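You operate a simulated robot arm through the tools that you are given. There is no shell and no other tool.

The job below is to be done with a simulated robot arm. You get a single attempt, and the scene is never put back.

## Task
Put the yellow tape in drawer 4, shut all drawers, lock the chest.

Only the result counts: the job must be done as asked and must still hold three seconds after the hand-in. Knocking over, shifting, dropping, spilling or breaking anything else fails it.

## Robot
A 6-joint arm with a two-finger parallel gripper, fixed in place. Base frame: the origin is at the foot of the arm, x ahead of it, y to its left, z up. Lengths are in cm, angles in degrees, forces in N, time in s.
With the tool pointing down near the work surface it reaches from about 32 to 56 cm from the base axis. Its first joint turns from -115.0 to 115.0 degrees. Payload 3.43 kg.
Tool frame: the origin (TCP) lies between the finger pads and is the grasp point; the fingertips stand 3.4 cm ahead of it; z points along the fingers, y is the line along which they close. Largest opening 12.8 cm; finger width 2.4, thickness 1.2; the body of the gripper, 4.8 by 13 cm, starts 9.6 cm behind the TCP.
Orientation is that of the tool frame in the base frame, as [roll, pitch, yaw] about the fixed x, y, z axes, in that order (R = Rz(yaw) Ry(pitch) Rx(roll)). With the fingers straight down and closing along the base's y, the tool's x points along the base's -x, its y along +y and its z along -z.

## Interface
- The arm moves only by the tool move_arm. Its argument "steps" is a list of rows, each a list of 7 numbers: the closure, from 0 (fully open) to 1 (shut), then the shift along the tool's x, y, z in cm, then the turn, a rotation vector about the tool's x, y, z in degrees. In form: [[claw, dx, dy, dz, rx, ry, rz], ...]. A call has 1 to 20 rows; each row shifts and turns the commanded pose from where the row before left it, along the tool's axes as they then stand. Rows are played at 5 a second. More than 5 cm and 8.6 degrees between two rows, or a gripper value outside its range, and nothing of the call is played. A pose out of reach is approached as far as the arm can. The call stops where the force on the tool passes 40 N (or 10 N more than at its start, if that is more) or the arm is blocked; 0.2 s more then pass. Each finger travels about 15.3 cm/s and halts on what it meets, pressing with about 42 N; the grip force reading is that of the motor and also rises with nothing between the fingers. The clock runs only during rows and for 0.2 s after the last one: add rows that do not move to give the fingers time. The reply holds the time, the measured pose of the TCP, the force on the tool along the base axes, the opening and the grip force, in the units named above and with some noise, with the torque about the TCP (base axes, N m) and any sound that the robot's microphone picked up.
- Cameras (640 x 400 px; columns grow to the right, rows downward): "scene" is fixed at [23.05, -50.47, 189.24]; the picture's right is [0.55, -0.83, 0.00], its down [-0.77, -0.51, -0.38] and it looks along [0.32, 0.21, -0.92] (base axes); focal length 308 px, centre (320, 200). "wrist" rides on the gripper at [7.6, -1.1, -16] in the tool frame; the picture's right is [0.15, 0.99, 0.00], its down [-0.88, 0.13, -0.46] and it looks along [-0.45, 0.07, 0.89] (tool axes); focal length 234 px, centre (320, 200). There is no depth. A picture from a camera that has moved, and an enlarged one, comes with that camera's place and axes in the base frame and with its lens. The place of the scene camera against the robot may be out by one fixed shift of up to 1.8 cm in any direction.
- snapshot(camera): a new picture of that camera. No time passes.
- raise_lower(by): slides the trunk up (or, below 0, down) by that many cm; the arm rides with it, the base frame stays. It gives what a move gives, with no picture.
- enlarge(camera, box): a new picture of the part [left, top, right, bottom] of that camera's present view, enlarged. No time passes.
- hand_in(): hands the job in; it is judged then, once.

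Nothing tells you positions but the pictures and the camera data. Unless the task says otherwise, let go and move clear before handing in.

The tools are called after ">>>" by a JSON object that holds its "fn" and its "kwargs". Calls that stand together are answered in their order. move_arm: Moves the arm, as the interface text tells. Its arguments: {"type":"object","properties":{"steps":{"type":"array"}},"required":["steps"]} The other tools are called the same way: raise_lower (by) slides the trunk up or down; snapshot (camera) takes a picture; enlarge (camera, box) takes an enlarged picture of a part of a camera's view; hand_in () hands the job in.

At the start:

```text
time_s: 0.0
ee_pos: [34.77, -14.31, 144.68]
tcp_rot: [-179.9, 0.1, -179.9]
wrist_force: [-0.8, -0.4, 0.6]
torque: [0.0, -0.01, -0.07]
gripper_width: 12.8
grip_force: 0.0
trunk travel left (down, up): [-92.5, 6.5]
```

scene: 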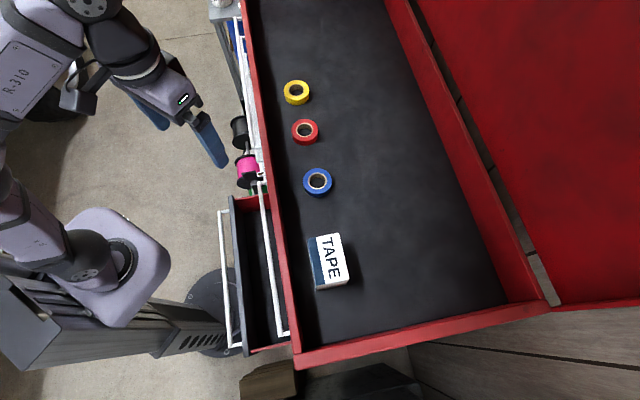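
wrist: 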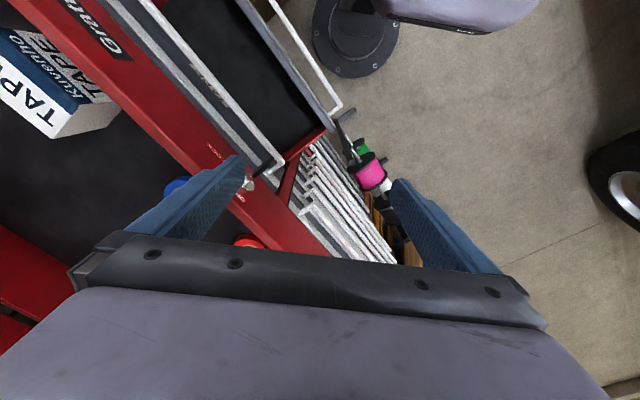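

I see a red tool chest with an open top tray that holds yellow, red and blue tape rolls and a tape box, and an open drawer lower down on the near side. I'll look closer before moving.

>>> {"fn": "enlarge", "kwargs": {"camera": "scene", "box": [200, 0, 360, 100]}}

>>> {"fn": "enlarge", "kwargs": {"camera": "scene", "box": [200, 90, 360, 190]}}

>>> {"fn": "enlarge", "kwargs": {"camera": "scene", "box": [180, 170, 420, 400]}}

>>> {"fn": "enlarge", "kwargs": {"camera": "wrist", "box": [200, 80, 440, 280]}}

>>> {"fn": "enlarge", "kwargs": {"camera": "wrist", "box": [0, 0, 240, 200]}}

```text
4.00 times, centred on (280, 50) of scene
camera zoom: at [23.05, -50.47, 189.24], right [0.55, -0.83, 0.0], down [-0.77, -0.51, -0.38], along [0.32, 0.21, -0.92], focal length 1233 px, centre (480, 800)
```

zoom: 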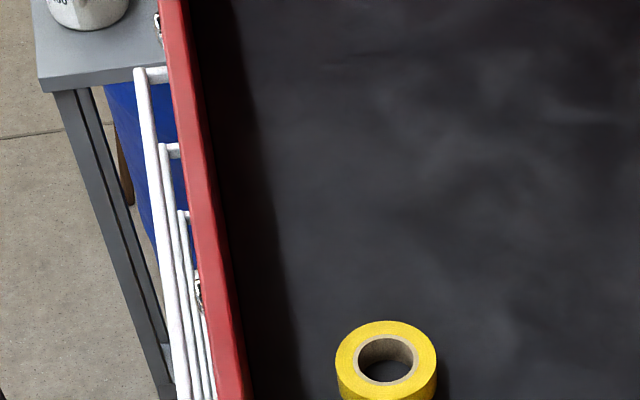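

```text
4.00 times, centred on (280, 140) of scene
camera zoom: at [23.05, -50.47, 189.24], right [0.55, -0.83, 0.0], down [-0.77, -0.51, -0.38], along [0.32, 0.21, -0.92], focal length 1233 px, centre (480, 440)
```

zoom: 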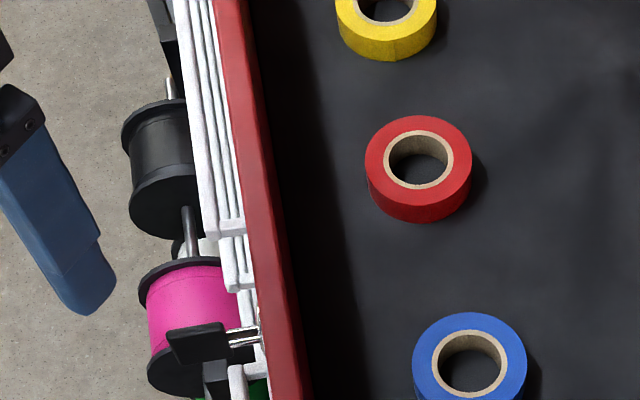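

```text
1.74 times, centred on (300, 285) of scene
camera zoom: at [23.05, -50.47, 189.24], right [0.55, -0.83, 0.0], down [-0.77, -0.51, -0.38], along [0.32, 0.21, -0.92], focal length 536 px, centre (355, 52)
```

zoom: 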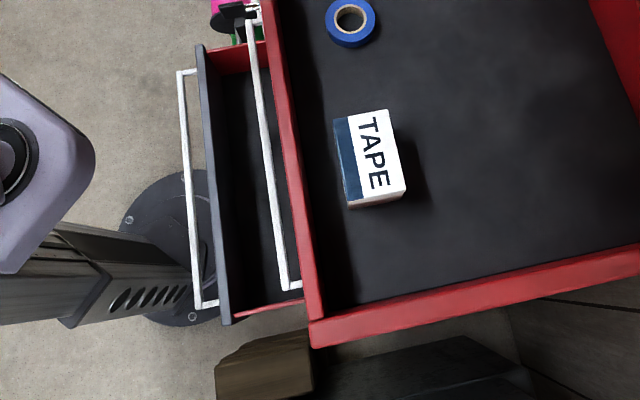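

```text
2.00 times, centred on (320, 180) of wrist
camera zoom: at [27.13, -15.43, 160.72], right [-0.15, 0.99, 0.0], down [0.88, 0.13, 0.46], along [0.45, 0.07, -0.89], focal length 468 px, centre (320, 240)
```

zoom: 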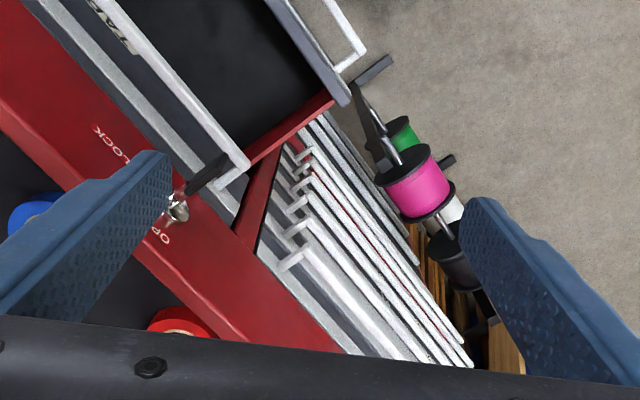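

```text
2.00 times, centred on (120, 100) of wrist
camera zoom: at [27.13, -15.43, 160.72], right [-0.15, 0.99, 0.0], down [0.88, 0.13, 0.46], along [0.45, 0.07, -0.89], focal length 468 px, centre (720, 400)
```

zoom: 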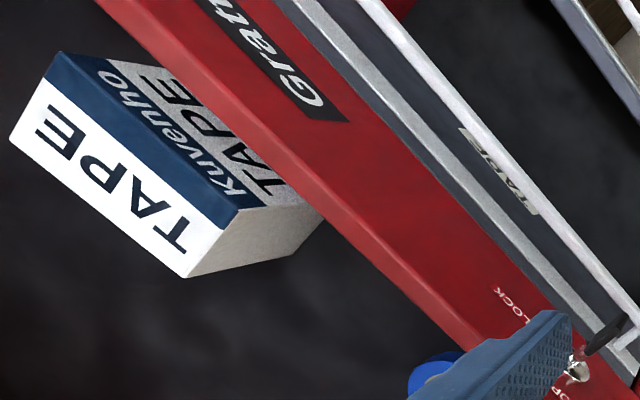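

The chest front appears to be a vertical plane about 46 cm out along azimuth -45°. The lock lever (OPEN/LOCK) is near (41.5, -23.4, 130), and one right-hand drawer is standing open. I'll turn the gripper to face the chest so I can read the drawer labels.

>>> {"fn": "move_arm", "kwargs": {"steps": [[0, 0, 0, 0, 0, 0, 7.5], [0, 0, 0, 0, 0, 0, 7.5], [0, 0, 0, 0, 0, 0, 7.5], [0, 0, 0, 0, 0, 0, 7.5], [0, 0, 0, 0, 0, 0, 7.5], [0, 0, 0, 0, 0, 0, 7.5]]}}

>>> {"fn": "snapshot", "kwargs": {"camera": "wrist"}}

```text
time_s: 1.4
ee_pos: [34.68, -14.32, 144.78]
tcp_rot: [179.9, 0.1, 134.8]
wrist_force: [0.2, -0.4, 0.1]
torque: [0.01, 0.03, -0.02]
gripper_width: 12.8
grip_force: 0.0
trunk travel left (down, up): [-92.5, 6.5]
```

```text
taken
camera wrist: at [28.6, -9.7, 160.74], right [0.6, 0.8, 0.0], down [0.71, -0.53, 0.46], along [0.37, -0.27, -0.89], focal length 234 px, centre (320, 200)
```

wrist: 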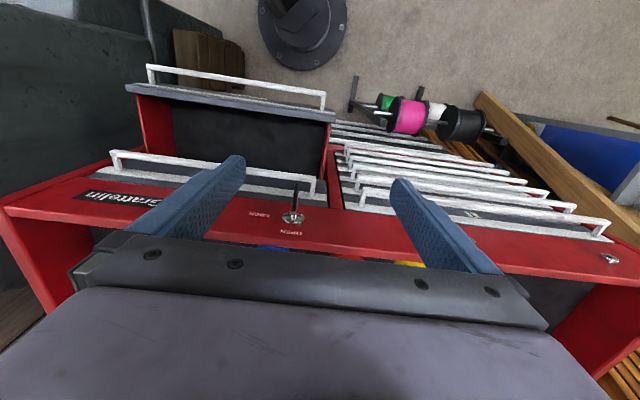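

The chest now shows clearly: a red top panel with the lever, a left column of many thin drawers, and a right column with one open drawer. I'll zoom in for labels.

>>> {"fn": "enlarge", "kwargs": {"camera": "wrist", "box": [320, 100, 640, 300]}}

>>> {"fn": "enlarge", "kwargs": {"camera": "wrist", "box": [60, 50, 380, 250]}}

>>> {"fn": "enlarge", "kwargs": {"camera": "wrist", "box": [230, 160, 360, 250]}}

```text
2.00 times, centred on (480, 200) of wrist
camera zoom: at [28.6, -9.7, 160.74], right [0.6, 0.8, 0.0], down [0.71, -0.53, 0.46], along [0.37, -0.27, -0.89], focal length 468 px, centre (0, 200)
```

zoom: 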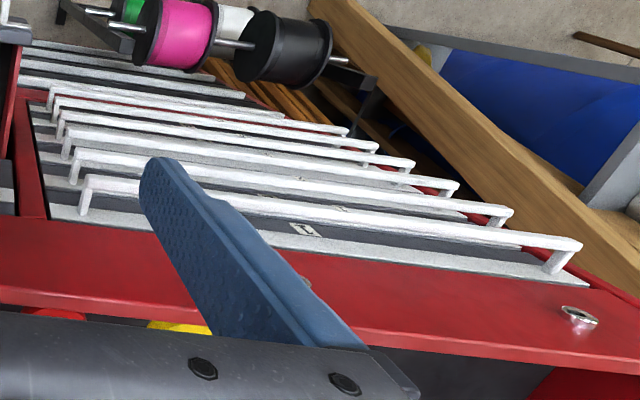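

```text
2.00 times, centred on (220, 150) of wrist
camera zoom: at [28.6, -9.7, 160.74], right [0.6, 0.8, 0.0], down [0.71, -0.53, 0.46], along [0.37, -0.27, -0.89], focal length 468 px, centre (520, 300)
```

zoom: 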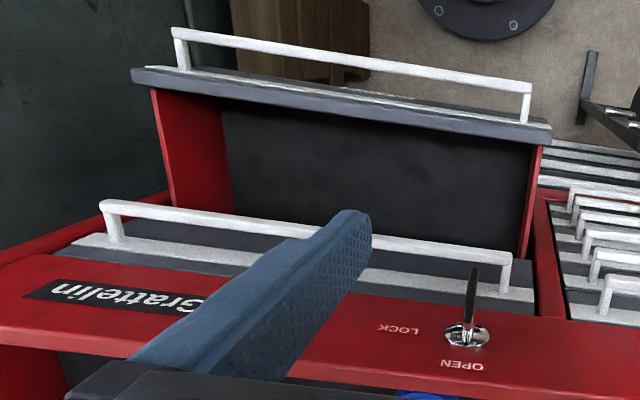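

```text
4.44 times, centred on (295, 205) of wrist
camera zoom: at [28.6, -9.7, 160.74], right [0.6, 0.8, 0.0], down [0.71, -0.53, 0.46], along [0.37, -0.27, -0.89], focal length 1041 px, centre (431, 178)
```

zoom: 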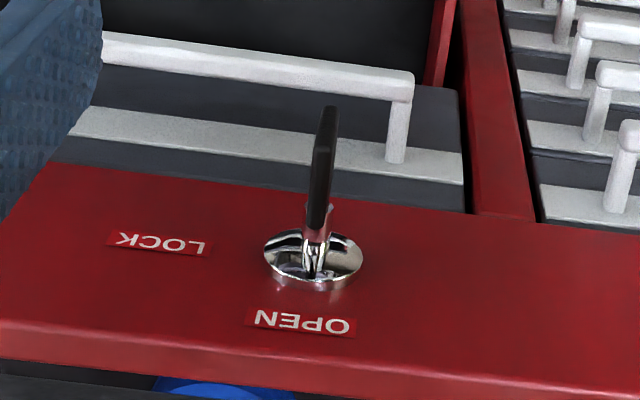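

The lever is a key standing at OPEN, and LOCK is printed to its right as seen from the front. The top-left drawer carries a small label, so next I'll slide left and tilt the camera toward the fronts to read the labels.

>>> {"fn": "move_arm", "kwargs": {"steps": [[0, 0, 3, 0, 0, -7, 0], [0, 0, 3, 0, 0, -7, 0], [0, 0, 3, 0, 0, -7, 0], [0, 0, 3, 0, 0, -7, 0], [0, 0, 2, 0, 0, -7, 0]]}}

>>> {"fn": "snapshot", "kwargs": {"camera": "wrist"}}

>>> {"fn": "snapshot", "kwargs": {"camera": "scene"}}

```text
time_s: 2.6
ee_pos: [44.65, -4.37, 144.76]
tcp_rot: [179.9, 35.4, 134.9]
wrist_force: [-0.6, 0.3, -0.2]
torque: [-0.02, 0.0, -0.04]
gripper_width: 12.78
grip_force: 0.1
trunk travel left (down, up): [-92.5, 6.5]
```

```text
taken
camera wrist: at [33.02, 5.8, 153.45], right [0.62, 0.78, -0.08], down [0.41, -0.23, 0.88], along [0.67, -0.58, -0.47], focal length 234 px, centre (320, 200)
```

wrist: 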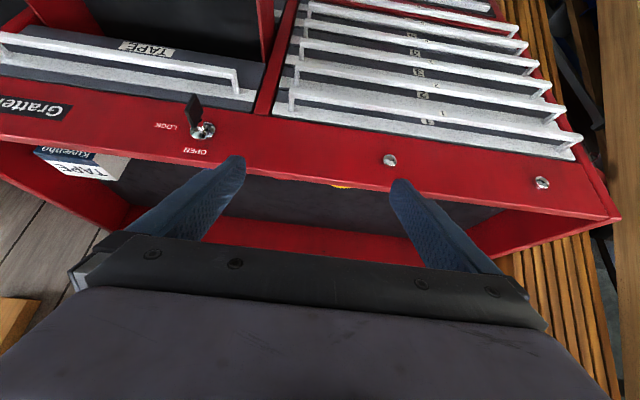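

```text
taken
```

scene: 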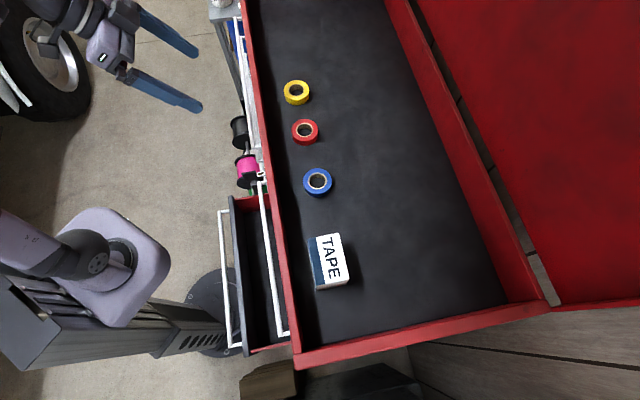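

Yellow tape is visible in the tray, and the left-column drawers carry numbered labels. I'll lower the trunk so the camera can see those labels better.

>>> {"fn": "raise_lower", "kwargs": {"by": -22}}

>>> {"fn": "snapshot", "kwargs": {"camera": "wrist"}}

>>> {"fn": "enlarge", "kwargs": {"camera": "wrist", "box": [240, 0, 640, 200]}}

>>> {"fn": "enlarge", "kwargs": {"camera": "wrist", "box": [0, 0, 300, 200]}}

```text
time_s: 4.9
ee_pos: [44.67, -4.45, 122.69]
tcp_rot: [179.8, 35.0, 134.9]
wrist_force: [0.4, 0.2, -0.6]
torque: [0.01, -0.01, 0.02]
gripper_width: 12.84
grip_force: 0.0
trunk travel left (down, up): [-70.5, 28.5]
```

```text
taken
camera wrist: at [33.01, 5.69, 131.47], right [0.62, 0.78, -0.08], down [0.42, -0.23, 0.88], along [0.67, -0.58, -0.47], focal length 234 px, centre (320, 200)
```

wrist: 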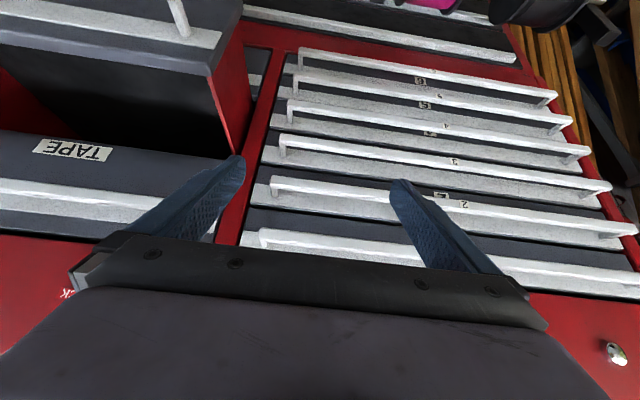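

```text
1.60 times, centred on (440, 100) of wrist
camera zoom: at [33.01, 5.69, 131.47], right [0.62, 0.78, -0.08], down [0.42, -0.23, 0.88], along [0.67, -0.58, -0.47], focal length 375 px, centre (128, 360)
```

zoom: 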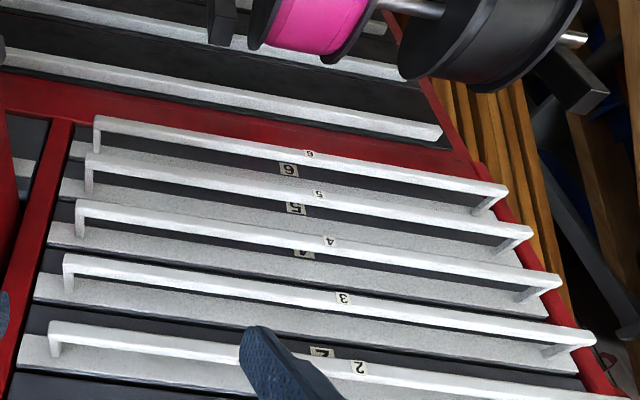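

```text
2.00 times, centred on (150, 100) of wrist
camera zoom: at [33.01, 5.69, 131.47], right [0.62, 0.78, -0.08], down [0.42, -0.23, 0.88], along [0.67, -0.58, -0.47], focal length 468 px, centre (660, 400)
```

zoom: 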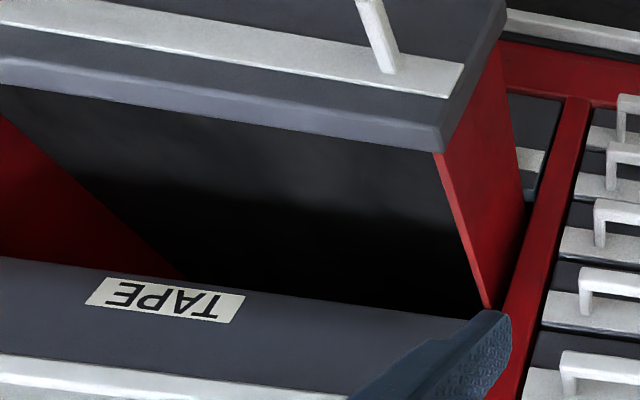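

Drawers 1–6 in the left column are numbered from the top down, so drawer 4 is the fourth one. I'll zoom in to confirm its label and to measure it.

>>> {"fn": "enlarge", "kwargs": {"camera": "wrist", "box": [400, 60, 500, 220]}}

>>> {"fn": "enlarge", "kwargs": {"camera": "wrist", "box": [230, 30, 330, 230]}}

>>> {"fn": "enlarge", "kwargs": {"camera": "wrist", "box": [530, 60, 640, 260]}}

```text
2.50 times, centred on (450, 140) of wrist
camera zoom: at [33.01, 5.69, 131.47], right [0.62, 0.78, -0.08], down [0.42, -0.23, 0.88], along [0.67, -0.58, -0.47], focal length 585 px, centre (-5, 350)
```

zoom: 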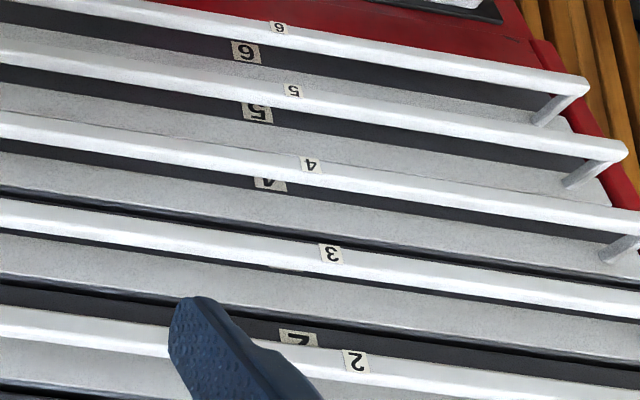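

```text
2.00 times, centred on (280, 130) of wrist
camera zoom: at [33.01, 5.69, 131.47], right [0.62, 0.78, -0.08], down [0.42, -0.23, 0.88], along [0.67, -0.58, -0.47], focal length 468 px, centre (400, 340)
```

zoom: 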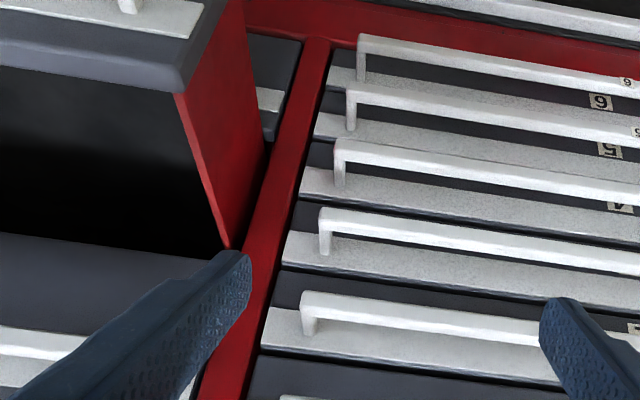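

```text
2.00 times, centred on (585, 160) of wrist
camera zoom: at [33.01, 5.69, 131.47], right [0.62, 0.78, -0.08], down [0.42, -0.23, 0.88], along [0.67, -0.58, -0.47], focal length 468 px, centre (-210, 280)
```

zoom: 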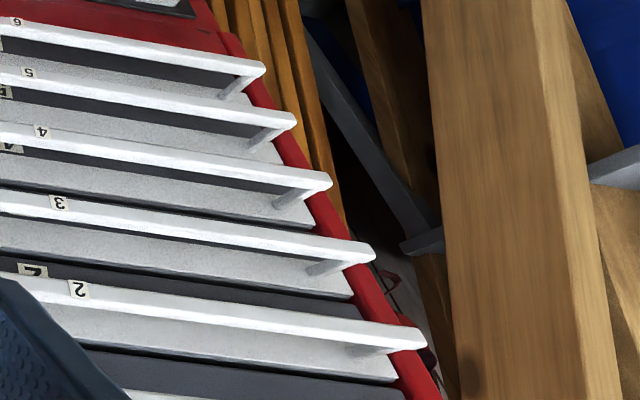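

Drawer 4 is confirmed. I'll lower the trunk further to triangulate the handle positions and get a more level view.

>>> {"fn": "raise_lower", "kwargs": {"by": -14}}

>>> {"fn": "snapshot", "kwargs": {"camera": "wrist"}}

>>> {"fn": "enlarge", "kwargs": {"camera": "wrist", "box": [360, 100, 480, 220]}}

>>> {"fn": "enlarge", "kwargs": {"camera": "wrist", "box": [200, 60, 320, 240]}}

>>> {"fn": "enlarge", "kwargs": {"camera": "wrist", "box": [520, 60, 640, 240]}}

>>> {"fn": "snapshot", "kwargs": {"camera": "scene"}}

```text
time_s: 6.6
ee_pos: [44.59, -4.47, 108.7]
tcp_rot: [179.9, 35.0, 134.9]
wrist_force: [-0.6, -0.6, 1.0]
torque: [0.0, 0.0, 0.0]
gripper_width: 12.8
grip_force: 0.1
trunk travel left (down, up): [-56.5, 42.5]
```

```text
taken
camera wrist: at [33.01, 5.69, 117.47], right [0.62, 0.78, -0.08], down [0.42, -0.23, 0.88], along [0.67, -0.58, -0.47], focal length 234 px, centre (320, 200)
```

wrist: 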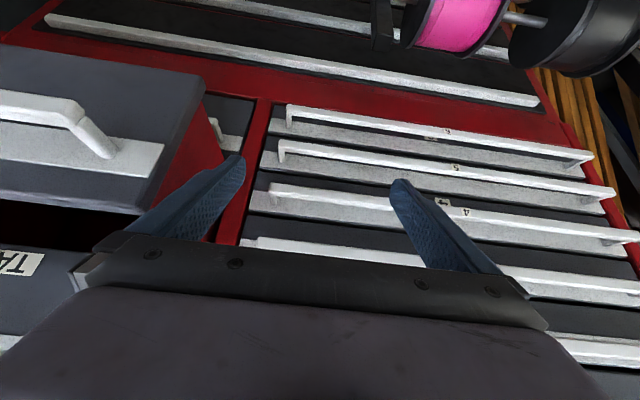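

```text
3.33 times, centred on (420, 160) of wrist
camera zoom: at [33.01, 5.69, 117.47], right [0.62, 0.78, -0.08], down [0.42, -0.23, 0.88], along [0.67, -0.58, -0.47], focal length 781 px, centre (-13, 333)
```

zoom: 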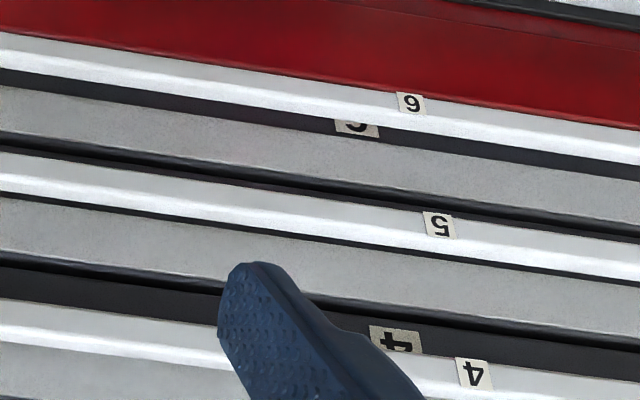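

```text
2.22 times, centred on (260, 150) of wrist
camera zoom: at [33.01, 5.69, 117.47], right [0.62, 0.78, -0.08], down [0.42, -0.23, 0.88], along [0.67, -0.58, -0.47], focal length 520 px, centre (453, 311)
```

zoom: 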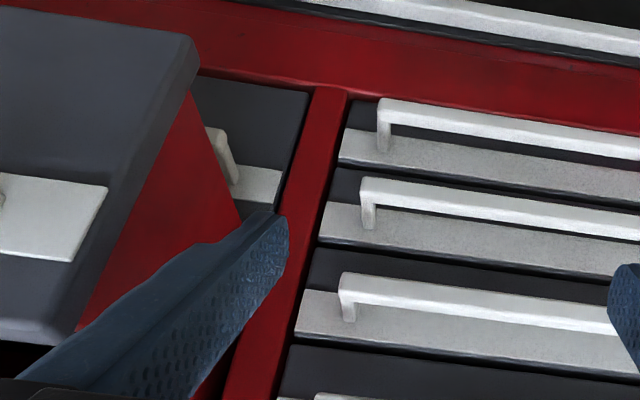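

```text
2.22 times, centred on (580, 150) of wrist
camera zoom: at [33.01, 5.69, 117.47], right [0.62, 0.78, -0.08], down [0.42, -0.23, 0.88], along [0.67, -0.58, -0.47], focal length 520 px, centre (-258, 311)
```

zoom: 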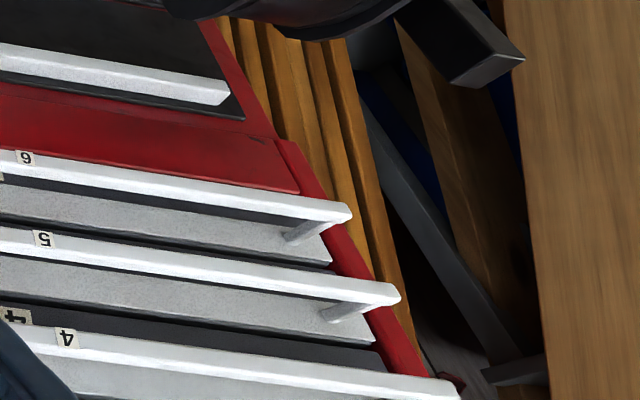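

```text
taken
```

scene: 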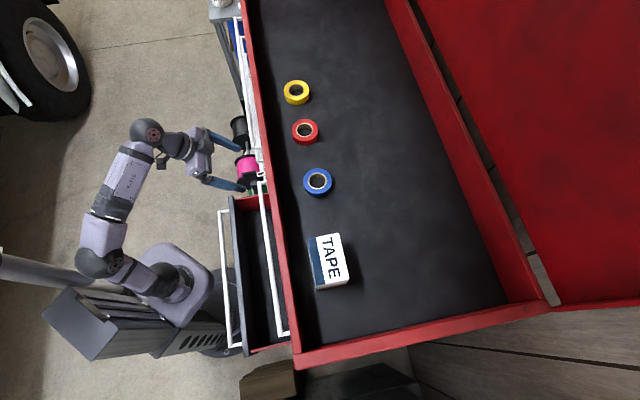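

Triangulation puts the handle of drawer 4 at depth ~42.5, spanning left 23–69 at z ~104.3, with drawer faces at depth ~46.3. The open right drawer's handle is at depth ~29.6, z ~108.4, with its left end at ~15. I'll push that drawer shut first, starting by closing the fingers and angling the tool sideways.

>>> {"fn": "move_arm", "kwargs": {"steps": [[0.5, 0, 0, 0, 0, 7.5, 0], [1, 0, 0, 0, 0, 7.5, 0], [1, 0, 0, 0, 7, 0, 0], [1, 0, 0, 0, 7, 0, 0], [1, 0, 0, 0, 7, 0, 0], [1, 0, 0, 0, 7, 0, 0], [1, 0, 0, 0, 7, 0, 0]]}}

>>> {"fn": "snapshot", "kwargs": {"camera": "wrist"}}

>>> {"fn": "snapshot", "kwargs": {"camera": "scene"}}

```text
time_s: 8.2
ee_pos: [42.72, -6.8, 103.82]
tcp_rot: [-145.0, 20.2, 135.1]
wrist_force: [-0.4, -0.4, 0.1]
torque: [-0.03, 0.03, -0.05]
gripper_width: 0.02
grip_force: 32.7
out of reach, approached as far as the arm can: row 5, 6, 7
trunk travel left (down, up): [-56.5, 42.5]
```

```text
taken
camera wrist: at [40.24, 7.43, 114.11], right [0.61, 0.53, -0.58], down [0.77, -0.25, 0.58], along [0.16, -0.81, -0.56], focal length 234 px, centre (320, 200)
```

wrist: 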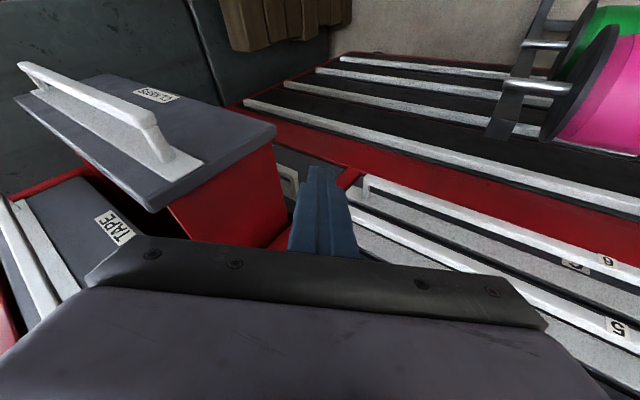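

```text
taken
```

scene: 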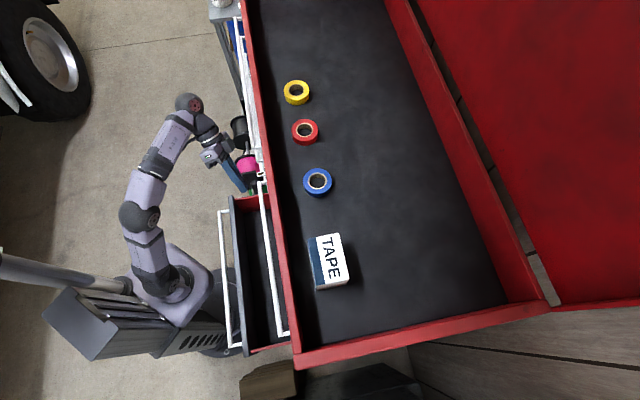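

The open right-hand drawer carries its own name label, and the arm hit a reach limit at this height relative to the trunk. I'll raise the trunk a bit to give the arm better posture, then check.

>>> {"fn": "raise_lower", "kwargs": {"by": 18}}

>>> {"fn": "snapshot", "kwargs": {"camera": "scene"}}

```text
time_s: 10.2
ee_pos: [42.81, -6.86, 121.73]
tcp_rot: [-145.1, 20.2, 135.0]
wrist_force: [0.7, 0.3, -0.8]
torque: [0.03, -0.03, -0.04]
gripper_width: 0.0
grip_force: 33.0
trunk travel left (down, up): [-74.5, 24.5]
```

```text
taken
```

scene: 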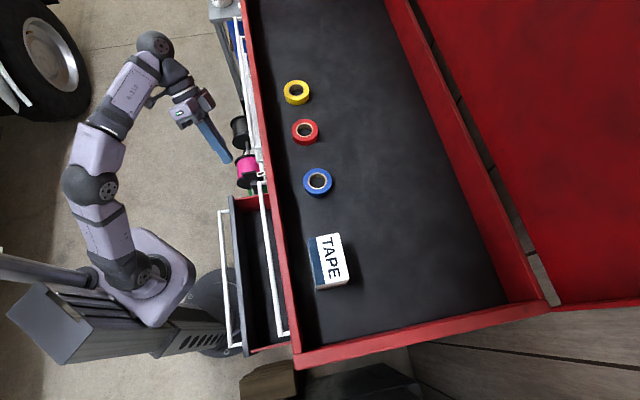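

The arm is free again with the tool at about z 121.7. I'll move back, then right, to sit in front of the open drawer's handle while still above it.

>>> {"fn": "move_arm", "kwargs": {"steps": [[1, 3.13, -0.65, -0.93, 0, 0, 0], [1, 3.13, -0.65, -0.93, 0, 0, 0], [1, 3.13, -0.65, -0.93, 0, 0, 0], [1, 0, -3.39, 2.37, 0, 0, 0], [1, 0, -3.39, 2.37, 0, 0, 0], [1, 0, -3.39, 2.37, 0, 0, 0]]}}

>>> {"fn": "snapshot", "kwargs": {"camera": "wrist"}}

>>> {"fn": "snapshot", "kwargs": {"camera": "scene"}}

```text
time_s: 11.6
ee_pos: [26.52, -9.42, 119.91]
tcp_rot: [-145.2, 20.2, 135.1]
wrist_force: [0.6, 0.4, -0.2]
torque: [0.03, 0.0, 0.02]
gripper_width: 0.01
grip_force: 32.5
out of reach, approached as far as the arm can: row 1, 2, 3
trunk travel left (down, up): [-74.5, 24.5]
```

```text
taken
camera wrist: at [23.94, 4.74, 130.26], right [0.62, 0.53, -0.58], down [0.77, -0.25, 0.59], along [0.17, -0.81, -0.57], focal length 234 px, centre (320, 200)
```

wrist: 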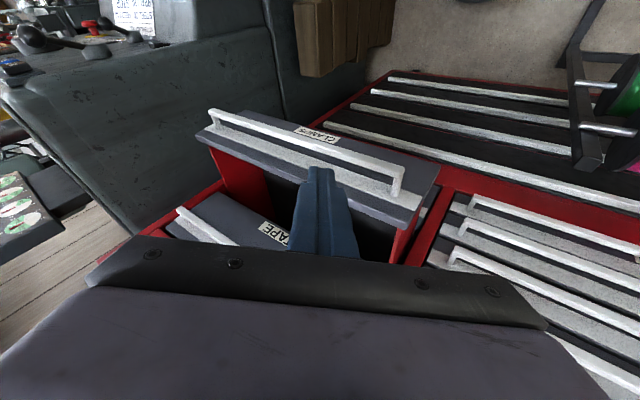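

```text
taken
```

scene: 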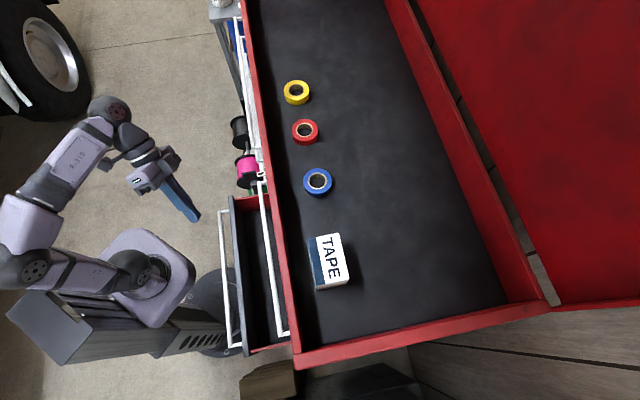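

The fingers are at depth ~25, left ~12, z ~120, just in front of and above the open CLAMPS drawer's handle. I'll go straight down to the handle height.

>>> {"fn": "move_arm", "kwargs": {"steps": [[1, 1.19, 1.87, 2.67, 0, 0, 0], [1, 1.19, 1.87, 2.67, 0, 0, 0], [1, 1.19, 1.87, 2.67, 0, 0, 0]]}}

>>> {"fn": "snapshot", "kwargs": {"camera": "wrist"}}

>>> {"fn": "snapshot", "kwargs": {"camera": "scene"}}

```text
time_s: 12.4
ee_pos: [26.8, -9.51, 109.71]
tcp_rot: [-145.1, 20.2, 135.0]
wrist_force: [0.4, -0.9, -0.2]
torque: [0.0, 0.03, 0.03]
gripper_width: 0.0
grip_force: 32.9
trunk travel left (down, up): [-74.5, 24.5]
```

```text
taken
camera wrist: at [24.21, 4.74, 119.97], right [0.61, 0.53, -0.58], down [0.77, -0.25, 0.59], along [0.17, -0.81, -0.57], focal length 234 px, centre (320, 200)
```

wrist: 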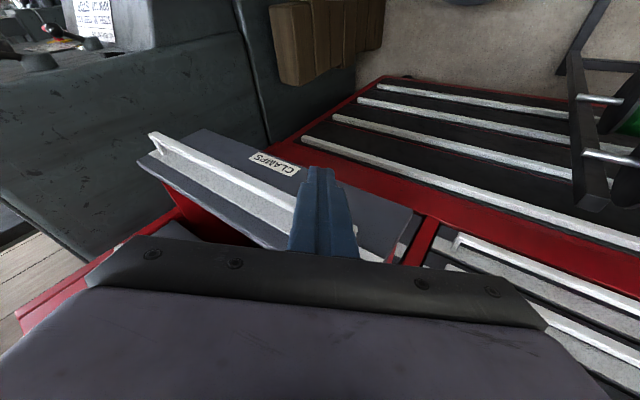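

```text
taken
```

scene: 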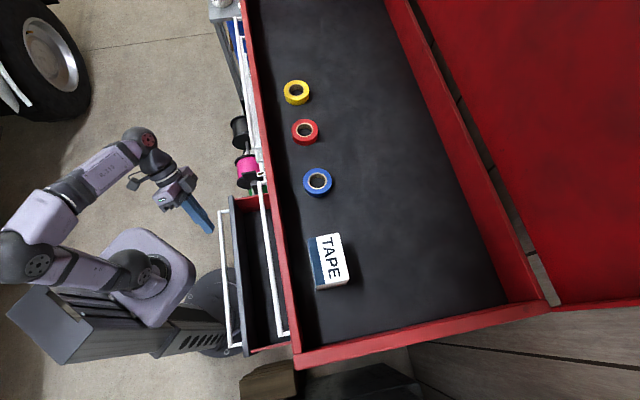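

The closed fingers are now in front of the CLAMPS handle, about 1.5 cm short of it. I'll push toward the chest in small steps.

>>> {"fn": "move_arm", "kwargs": {"steps": [[1, -1.41, 0.294, 0.42, 0, 0, 0], [1, -1.41, 0.294, 0.42, 0, 0, 0], [1, -1.41, 0.294, 0.42, 0, 0, 0], [1, -1.41, 0.294, 0.42, 0, 0, 0], [1, -1.41, 0.294, 0.42, 0, 0, 0]]}}

>>> {"fn": "snapshot", "kwargs": {"camera": "wrist"}}

>>> {"fn": "snapshot", "kwargs": {"camera": "scene"}}

```text
time_s: 13.6
ee_pos: [32.24, -14.98, 109.82]
tcp_rot: [-145.2, 20.3, 135.1]
wrist_force: [0.3, 0.5, 0.0]
torque: [0.01, 0.01, 0.02]
gripper_width: 0.0
grip_force: 33.3
trunk travel left (down, up): [-74.5, 24.5]
```

```text
taken
camera wrist: at [29.6, -0.71, 120.14], right [0.61, 0.53, -0.58], down [0.77, -0.25, 0.59], along [0.17, -0.81, -0.56], focal length 234 px, centre (320, 200)
```

wrist: 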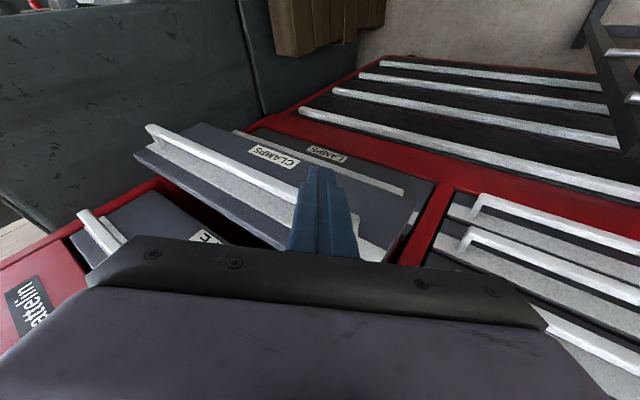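

```text
taken
```

scene: 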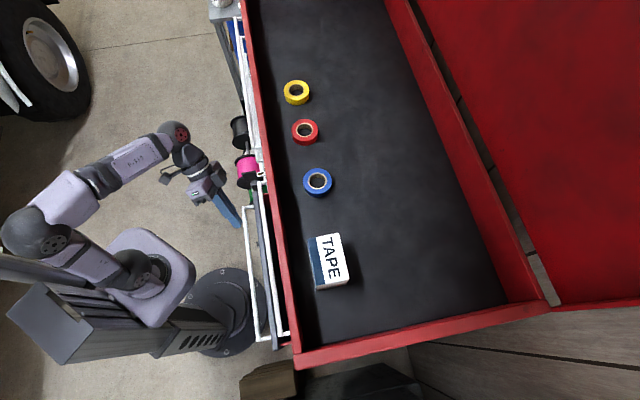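

The CLAMPS drawer slides in easily and is about half shut. I'll keep pushing.

>>> {"fn": "move_arm", "kwargs": {"steps": [[1, -1.41, 0.294, 0.42, 0, 0, 0], [1, -1.41, 0.294, 0.42, 0, 0, 0], [1, -1.41, 0.294, 0.42, 0, 0, 0], [1, -0.94, 0.196, 0.28, 0, 0, 0]]}}

>>> {"fn": "snapshot", "kwargs": {"camera": "wrist"}}

>>> {"fn": "snapshot", "kwargs": {"camera": "scene"}}

```text
time_s: 14.6
ee_pos: [36.23, -18.88, 109.66]
tcp_rot: [-145.2, 20.2, 135.0]
wrist_force: [0.0, 0.2, -0.8]
torque: [0.0, -0.04, 0.0]
gripper_width: 0.01
grip_force: 33.1
trunk travel left (down, up): [-74.5, 24.5]
```

```text
taken
camera wrist: at [33.63, -4.56, 120.04], right [0.61, 0.53, -0.58], down [0.77, -0.25, 0.59], along [0.17, -0.81, -0.56], focal length 234 px, centre (320, 200)
```

wrist: 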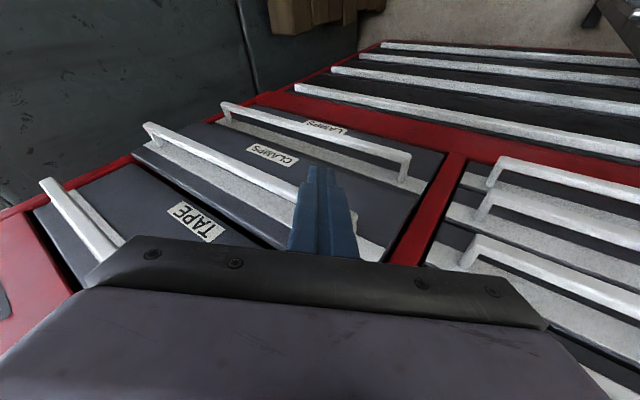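

```text
taken
```

scene: 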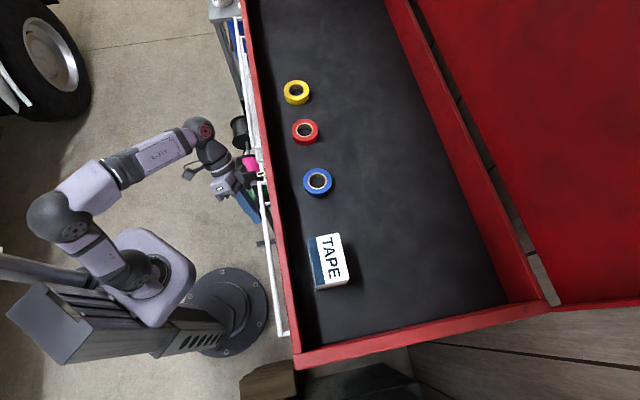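

The drawer is nearly flush. I'll push the last bit in fine steps until I feel resistance.

>>> {"fn": "move_arm", "kwargs": {"steps": [[1, -0.47, 0.098, 0.14, 0, 0, 0], [1, -0.47, 0.098, 0.14, 0, 0, 0], [1, -0.47, 0.098, 0.14, 0, 0, 0], [1, -0.47, 0.098, 0.14, 0, 0, 0], [1, 0, 0, 0, 0, 0, 0]]}}

>>> {"fn": "snapshot", "kwargs": {"camera": "wrist"}}

```text
time_s: 15.8
ee_pos: [37.4, -20.15, 109.66]
tcp_rot: [-145.0, 20.2, 135.0]
wrist_force: [-2.9, 1.8, -0.8]
torque: [0.0, 0.1, -0.05]
gripper_width: 0.01
grip_force: 32.8
trunk travel left (down, up): [-74.5, 24.5]
```

```text
taken
camera wrist: at [34.86, -5.83, 120.02], right [0.61, 0.53, -0.58], down [0.77, -0.25, 0.58], along [0.17, -0.81, -0.57], focal length 234 px, centre (320, 200)
```

wrist: 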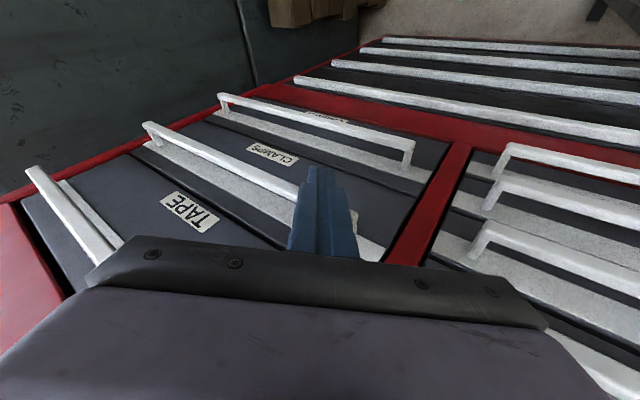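

I feel about 3 N of resistance, so the drawer is near its stop. I'll press a little more to confirm it's fully shut.

>>> {"fn": "move_arm", "kwargs": {"steps": [[1, -0.47, 0.098, 0.14, 0, 0, 0], [1, -0.47, 0.098, 0.14, 0, 0, 0], [1, 0, 0, 0, 0, 0, 0]]}}

>>> {"fn": "snapshot", "kwargs": {"camera": "wrist"}}

```text
time_s: 16.6
ee_pos: [37.4, -20.1, 109.76]
tcp_rot: [-145.1, 19.7, 134.5]
wrist_force: [-25.5, 27.5, -4.0]
torque: [0.57, 0.39, -0.43]
gripper_width: 0.0
grip_force: 33.2
trunk travel left (down, up): [-74.5, 24.5]
```

```text
taken
camera wrist: at [35.07, -5.89, 120.13], right [0.62, 0.53, -0.58], down [0.77, -0.26, 0.58], along [0.16, -0.81, -0.57], focal length 234 px, centre (320, 200)
```

wrist: 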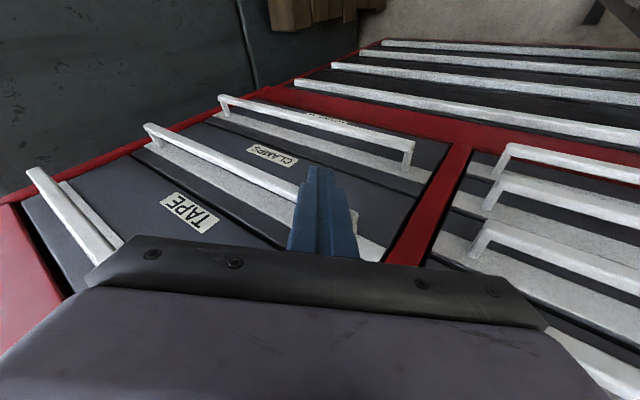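

The CLAMPS drawer is at its hard stop, so it's shut. I'll back away, shift left in front of the numbered drawers and straighten the side tilt.

>>> {"fn": "move_arm", "kwargs": {"steps": [[1, 3.29, -0.686, -0.98, 0, 0, 0], [1, 3.29, -0.686, -0.98, 0, 0, 0], [1, 3.29, -0.686, -0.98, 0, 0, 0], [1, 0, 3.686, -2.583, 0, 0, 0], [1, 0, 3.686, -2.583, 0, 0, 0], [1, 0, 3.686, -2.583, 0, 0, 0], [1, 0, 3.686, -2.583, 0, 0, 0], [1, 0, 3.686, -2.583, 0, 0, 0], [1, 0, 0, 0, -7, 0, 0], [1, 0, 0, 0, -7, 0, 0], [1, 0, 0, 0, -7, 0, 0], [1, 0, 0, 0, -7, 0, 0], [1, 0, 0, 0, -7, 0, 0]]}}

>>> {"fn": "snapshot", "kwargs": {"camera": "scene"}}

>>> {"fn": "snapshot", "kwargs": {"camera": "wrist"}}

```text
time_s: 19.4
ee_pos: [46.46, 2.56, 109.79]
tcp_rot: [179.7, 20.1, 134.9]
wrist_force: [-0.3, 0.1, 0.0]
torque: [0.02, 0.01, 0.0]
gripper_width: 0.01
grip_force: 32.8
trunk travel left (down, up): [-74.5, 24.5]
```

```text
taken
```

scene: 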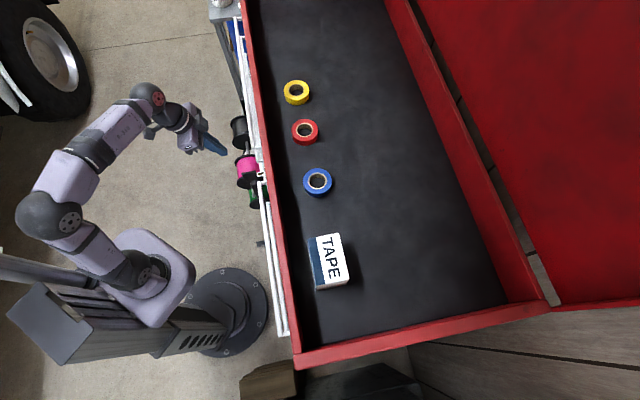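

```text
taken
camera wrist: at [36.79, 10.66, 122.2], right [0.6, 0.8, -0.05], down [0.56, -0.38, 0.73], along [0.57, -0.47, -0.68], focal length 234 px, centre (320, 200)
```

wrist: 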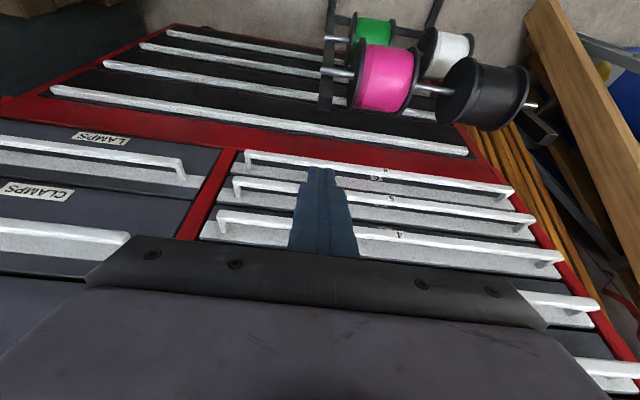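

Both right-hand drawers are shut, and the gripper is in front of the numbered drawers. Next I'll tilt the tool toward horizontal, facing the drawer fronts.

>>> {"fn": "move_arm", "kwargs": {"steps": [[1, -2.07, 0, 0.75, 0, 0, 0], [1, -2.07, 0, 0.75, 0, 0, 0], [1, 0, 0, 0, 0, -8, 0], [1, 0, 0, 0, 0, -8, 0], [1, 0, 0, 0, 0, -8, 0], [1, 0, 0, 0, 0, -8, 0], [1, 0, 0, 0, 0, -8, 0], [0.8, 0, 0, 0, 0, -8, 0], [0.6, 0, 0, 0, 0, -8, 0], [0.6, 0, 0, 0, 0, -8, 0]]}}

>>> {"fn": "snapshot", "kwargs": {"camera": "scene"}}

>>> {"fn": "snapshot", "kwargs": {"camera": "wrist"}}

```text
time_s: 21.6
ee_pos: [49.6, -0.49, 109.63]
tcp_rot: [178.0, 84.3, 133.2]
wrist_force: [0.1, -0.6, -0.2]
torque: [-0.02, 0.04, 0.02]
gripper_width: 5.13
grip_force: 0.1
trunk travel left (down, up): [-74.5, 24.5]
```

```text
taken
```

scene: 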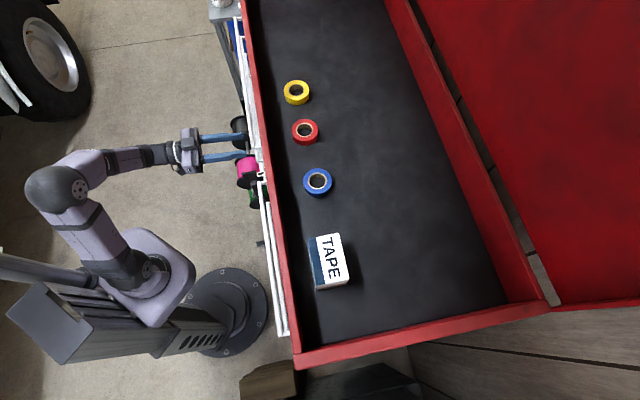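

```text
taken
camera wrist: at [37.14, 10.45, 103.78], right [0.69, 0.71, -0.14], down [-0.17, 0.35, 0.92], along [0.71, -0.61, 0.36], focal length 234 px, centre (320, 200)
```

wrist: 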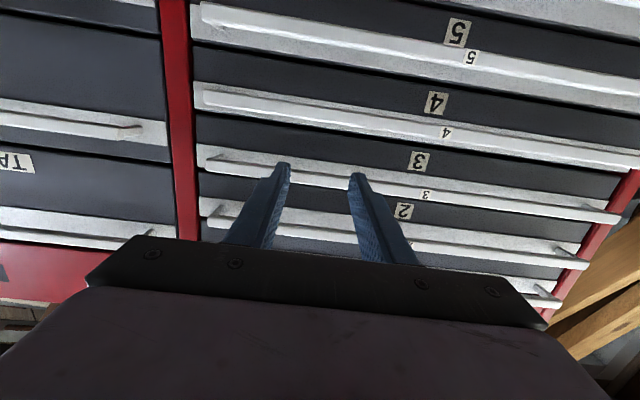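

The view clearly shows label 4 on both the face and handle of the fourth drawer. I'll level the tool and roll it 90° so the fingers close vertically around that handle.

>>> {"fn": "move_arm", "kwargs": {"steps": [[0.6, 0, 0, 0, 0, -5.5, 0], [0.6, 0, 0, 0, 0, 0, 8.2], [0.6, 0, 0, 0, 0, 0, 8.2], [0.6, 0, 0, 0, 0, 0, 8.2], [0.6, 0, 0, 0, 0, 0, 8.2], [0.6, 0, 0, 0, 0, 0, 8.2], [0.6, 0, 0, 0, 0, 0, 8.2], [0.6, 0, 0, 0, 0, 0, 8.2], [0.6, 0, 0, 0, 0, 0, 8.2], [0.6, 0, 0, 0, 0, 0, 8.2], [0.6, 0, 0, 0, 0, 0, 8.2], [0.6, 0, 0, 0, 0, 0, 8]]}}

>>> {"fn": "snapshot", "kwargs": {"camera": "scene"}}

>>> {"fn": "snapshot", "kwargs": {"camera": "wrist"}}

```text
time_s: 24.2
ee_pos: [56.82, 5.18, 141.3]
tcp_rot: [90.7, 0.3, 44.9]
wrist_force: [-0.1, 1.3, 0.2]
torque: [0.02, 0.0, -0.02]
gripper_width: 5.11
grip_force: 0.0
out of reach, approached as far as the arm can: row 4, 5, 6, 7, 8, 9, 10, 11, 12
trunk travel left (down, up): [-74.5, 24.5]
```

```text
taken
```

scene: 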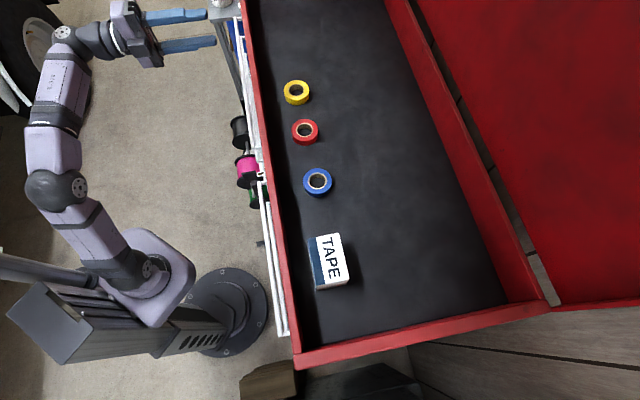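

```text
taken
camera wrist: at [51.07, 21.88, 140.43], right [0.11, 0.1, 0.99], down [-0.94, -0.3, 0.14], along [0.31, -0.95, 0.06], focal length 234 px, centre (320, 200)
```

wrist: 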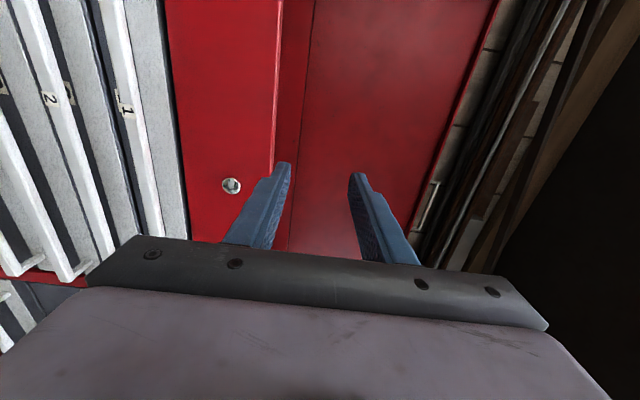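

The roll took the arm up to z ~141 because that wrist posture hit a limit; nothing was touched. I'll test whether it can come down in this orientation.

>>> {"fn": "move_arm", "kwargs": {"steps": [[0.6, 0, -3, 0, 0, 0, 0], [0.6, 0, -3, 0, 0, 0, 0], [0.6, 0, -3, 0, 0, 0, 0]]}}

>>> {"fn": "snapshot", "kwargs": {"camera": "scene"}}

```text
time_s: 25.0
ee_pos: [58.9, 6.19, 140.57]
tcp_rot: [90.5, 0.1, 44.9]
wrist_force: [-0.1, -0.1, 0.9]
torque: [-0.01, 0.02, 0.03]
gripper_width: 5.12
grip_force: 0.1
out of reach, approached as far as the arm can: row 1, 2, 3
trunk travel left (down, up): [-74.5, 24.5]
```

```text
taken
```

scene: 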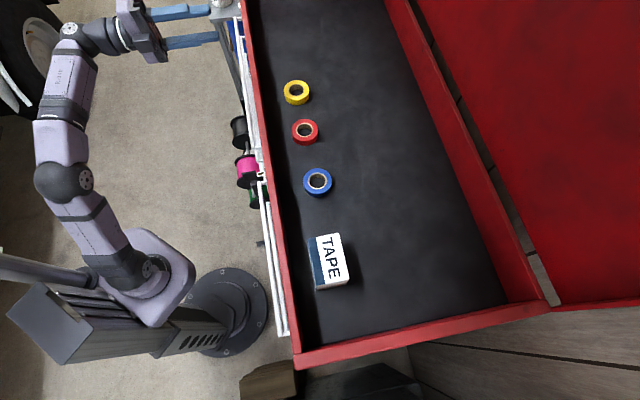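

This orientation can't come down, so I'll undo the roll and try the opposite one later. I'll back away slightly while rotating back.

>>> {"fn": "move_arm", "kwargs": {"steps": [[0.6, 0, 0, -3, 0, 0, 0], [0.6, 0, 0, 0, 0, 0, -8.2], [0.6, 0, 0, 0, 0, 0, -8.2], [0.6, 0, 0, 0, 0, 0, -8.2], [0.6, 0, 0, 0, 0, 0, -8.2], [0.6, 0, 0, 0, 0, 0, -8.2], [0.6, 0, 0, 0, 0, 0, -8.2], [0.6, 0, 0, 0, 0, 0, -8.2], [0.6, 0, 0, 0, 0, 0, -8.2], [0.6, 0, 0, 0, 0, 0, -8.2], [0.6, 0, 0, 0, 0, 0, -8.2], [0.6, 0, 0, 0, 0, 0, -8]]}}

>>> {"fn": "snapshot", "kwargs": {"camera": "scene"}}

>>> {"fn": "snapshot", "kwargs": {"camera": "wrist"}}

```text
time_s: 27.6
ee_pos: [56.64, 8.51, 140.57]
tcp_rot: [-178.1, 89.6, 136.8]
wrist_force: [-0.5, -0.4, -0.2]
torque: [0.0, -0.04, -0.01]
gripper_width: 5.12
grip_force: 0.0
trunk travel left (down, up): [-74.5, 24.5]
```

```text
taken
```

scene: 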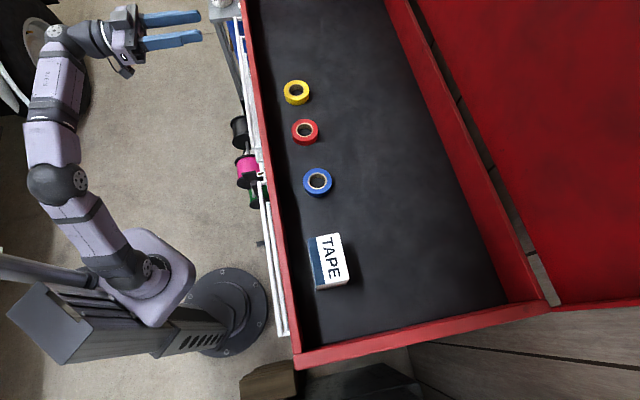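

```text
taken
camera wrist: at [44.63, 19.07, 133.08], right [0.7, 0.7, -0.15], down [-0.23, 0.41, 0.88], along [0.68, -0.58, 0.45], focal length 234 px, centre (320, 200)
```

wrist: 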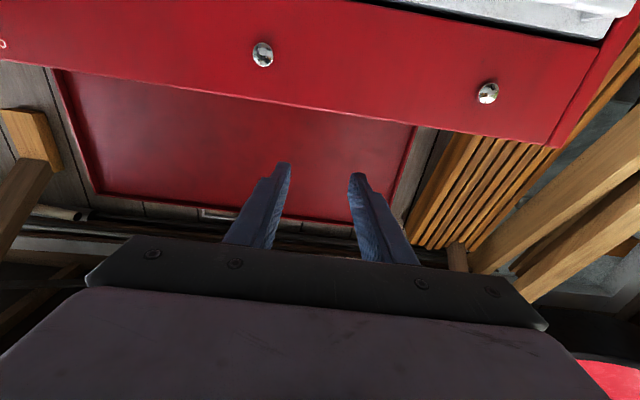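

The tool is level again at depth 34, left 46, z 140.6, clear of everything. I'll try rolling 90° the other way here.

>>> {"fn": "move_arm", "kwargs": {"steps": [[0.6, 0, 0, 0, 0, 0, -8.2], [0.6, 0, 0, 0, 0, 0, -8.2], [0.6, 0, 0, 0, 0, 0, -8.2], [0.6, 0, 0, 0, 0, 0, -8.2], [0.6, 0, 0, 0, 0, 0, -8.2], [0.6, 0, 0, 0, 0, 0, -8.2], [0.6, 0, 0, 0, 0, 0, -8.2], [0.6, 0, 0, 0, 0, 0, -8.2], [0.6, 0, 0, 0, 0, 0, -8.2], [0.6, 0, 0, 0, 0, 0, -8.2], [0.6, 0, 0, 0, 0, 0, -8]]}}

>>> {"fn": "snapshot", "kwargs": {"camera": "scene"}}

>>> {"fn": "snapshot", "kwargs": {"camera": "wrist"}}

```text
time_s: 30.0
ee_pos: [56.72, 8.38, 140.51]
tcp_rot: [-90.3, 0.1, -134.9]
wrist_force: [-0.8, 0.5, -0.2]
torque: [-0.02, 0.0, 0.0]
gripper_width: 5.11
grip_force: 0.1
trunk travel left (down, up): [-74.5, 24.5]
```

```text
taken
```

scene: 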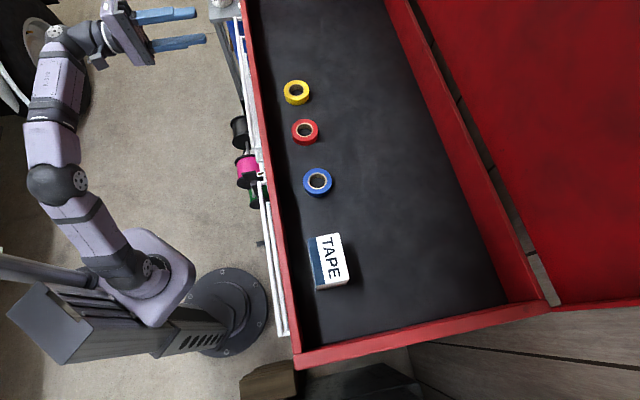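

```text
taken
camera wrist: at [40.09, 14.43, 141.72], right [-0.11, -0.1, -0.99], down [0.3, 0.95, -0.13], along [0.95, -0.31, -0.07], focal length 234 px, centre (320, 200)
```

wrist: 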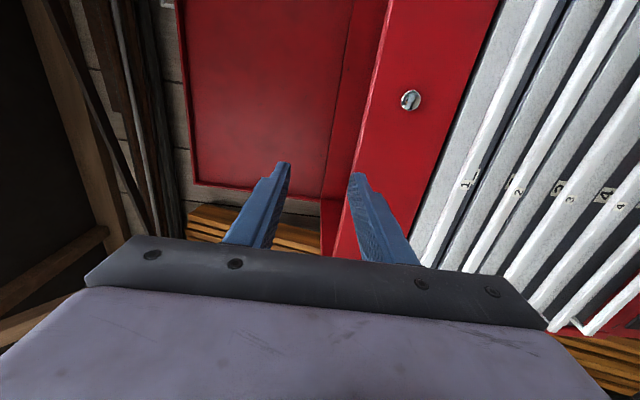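

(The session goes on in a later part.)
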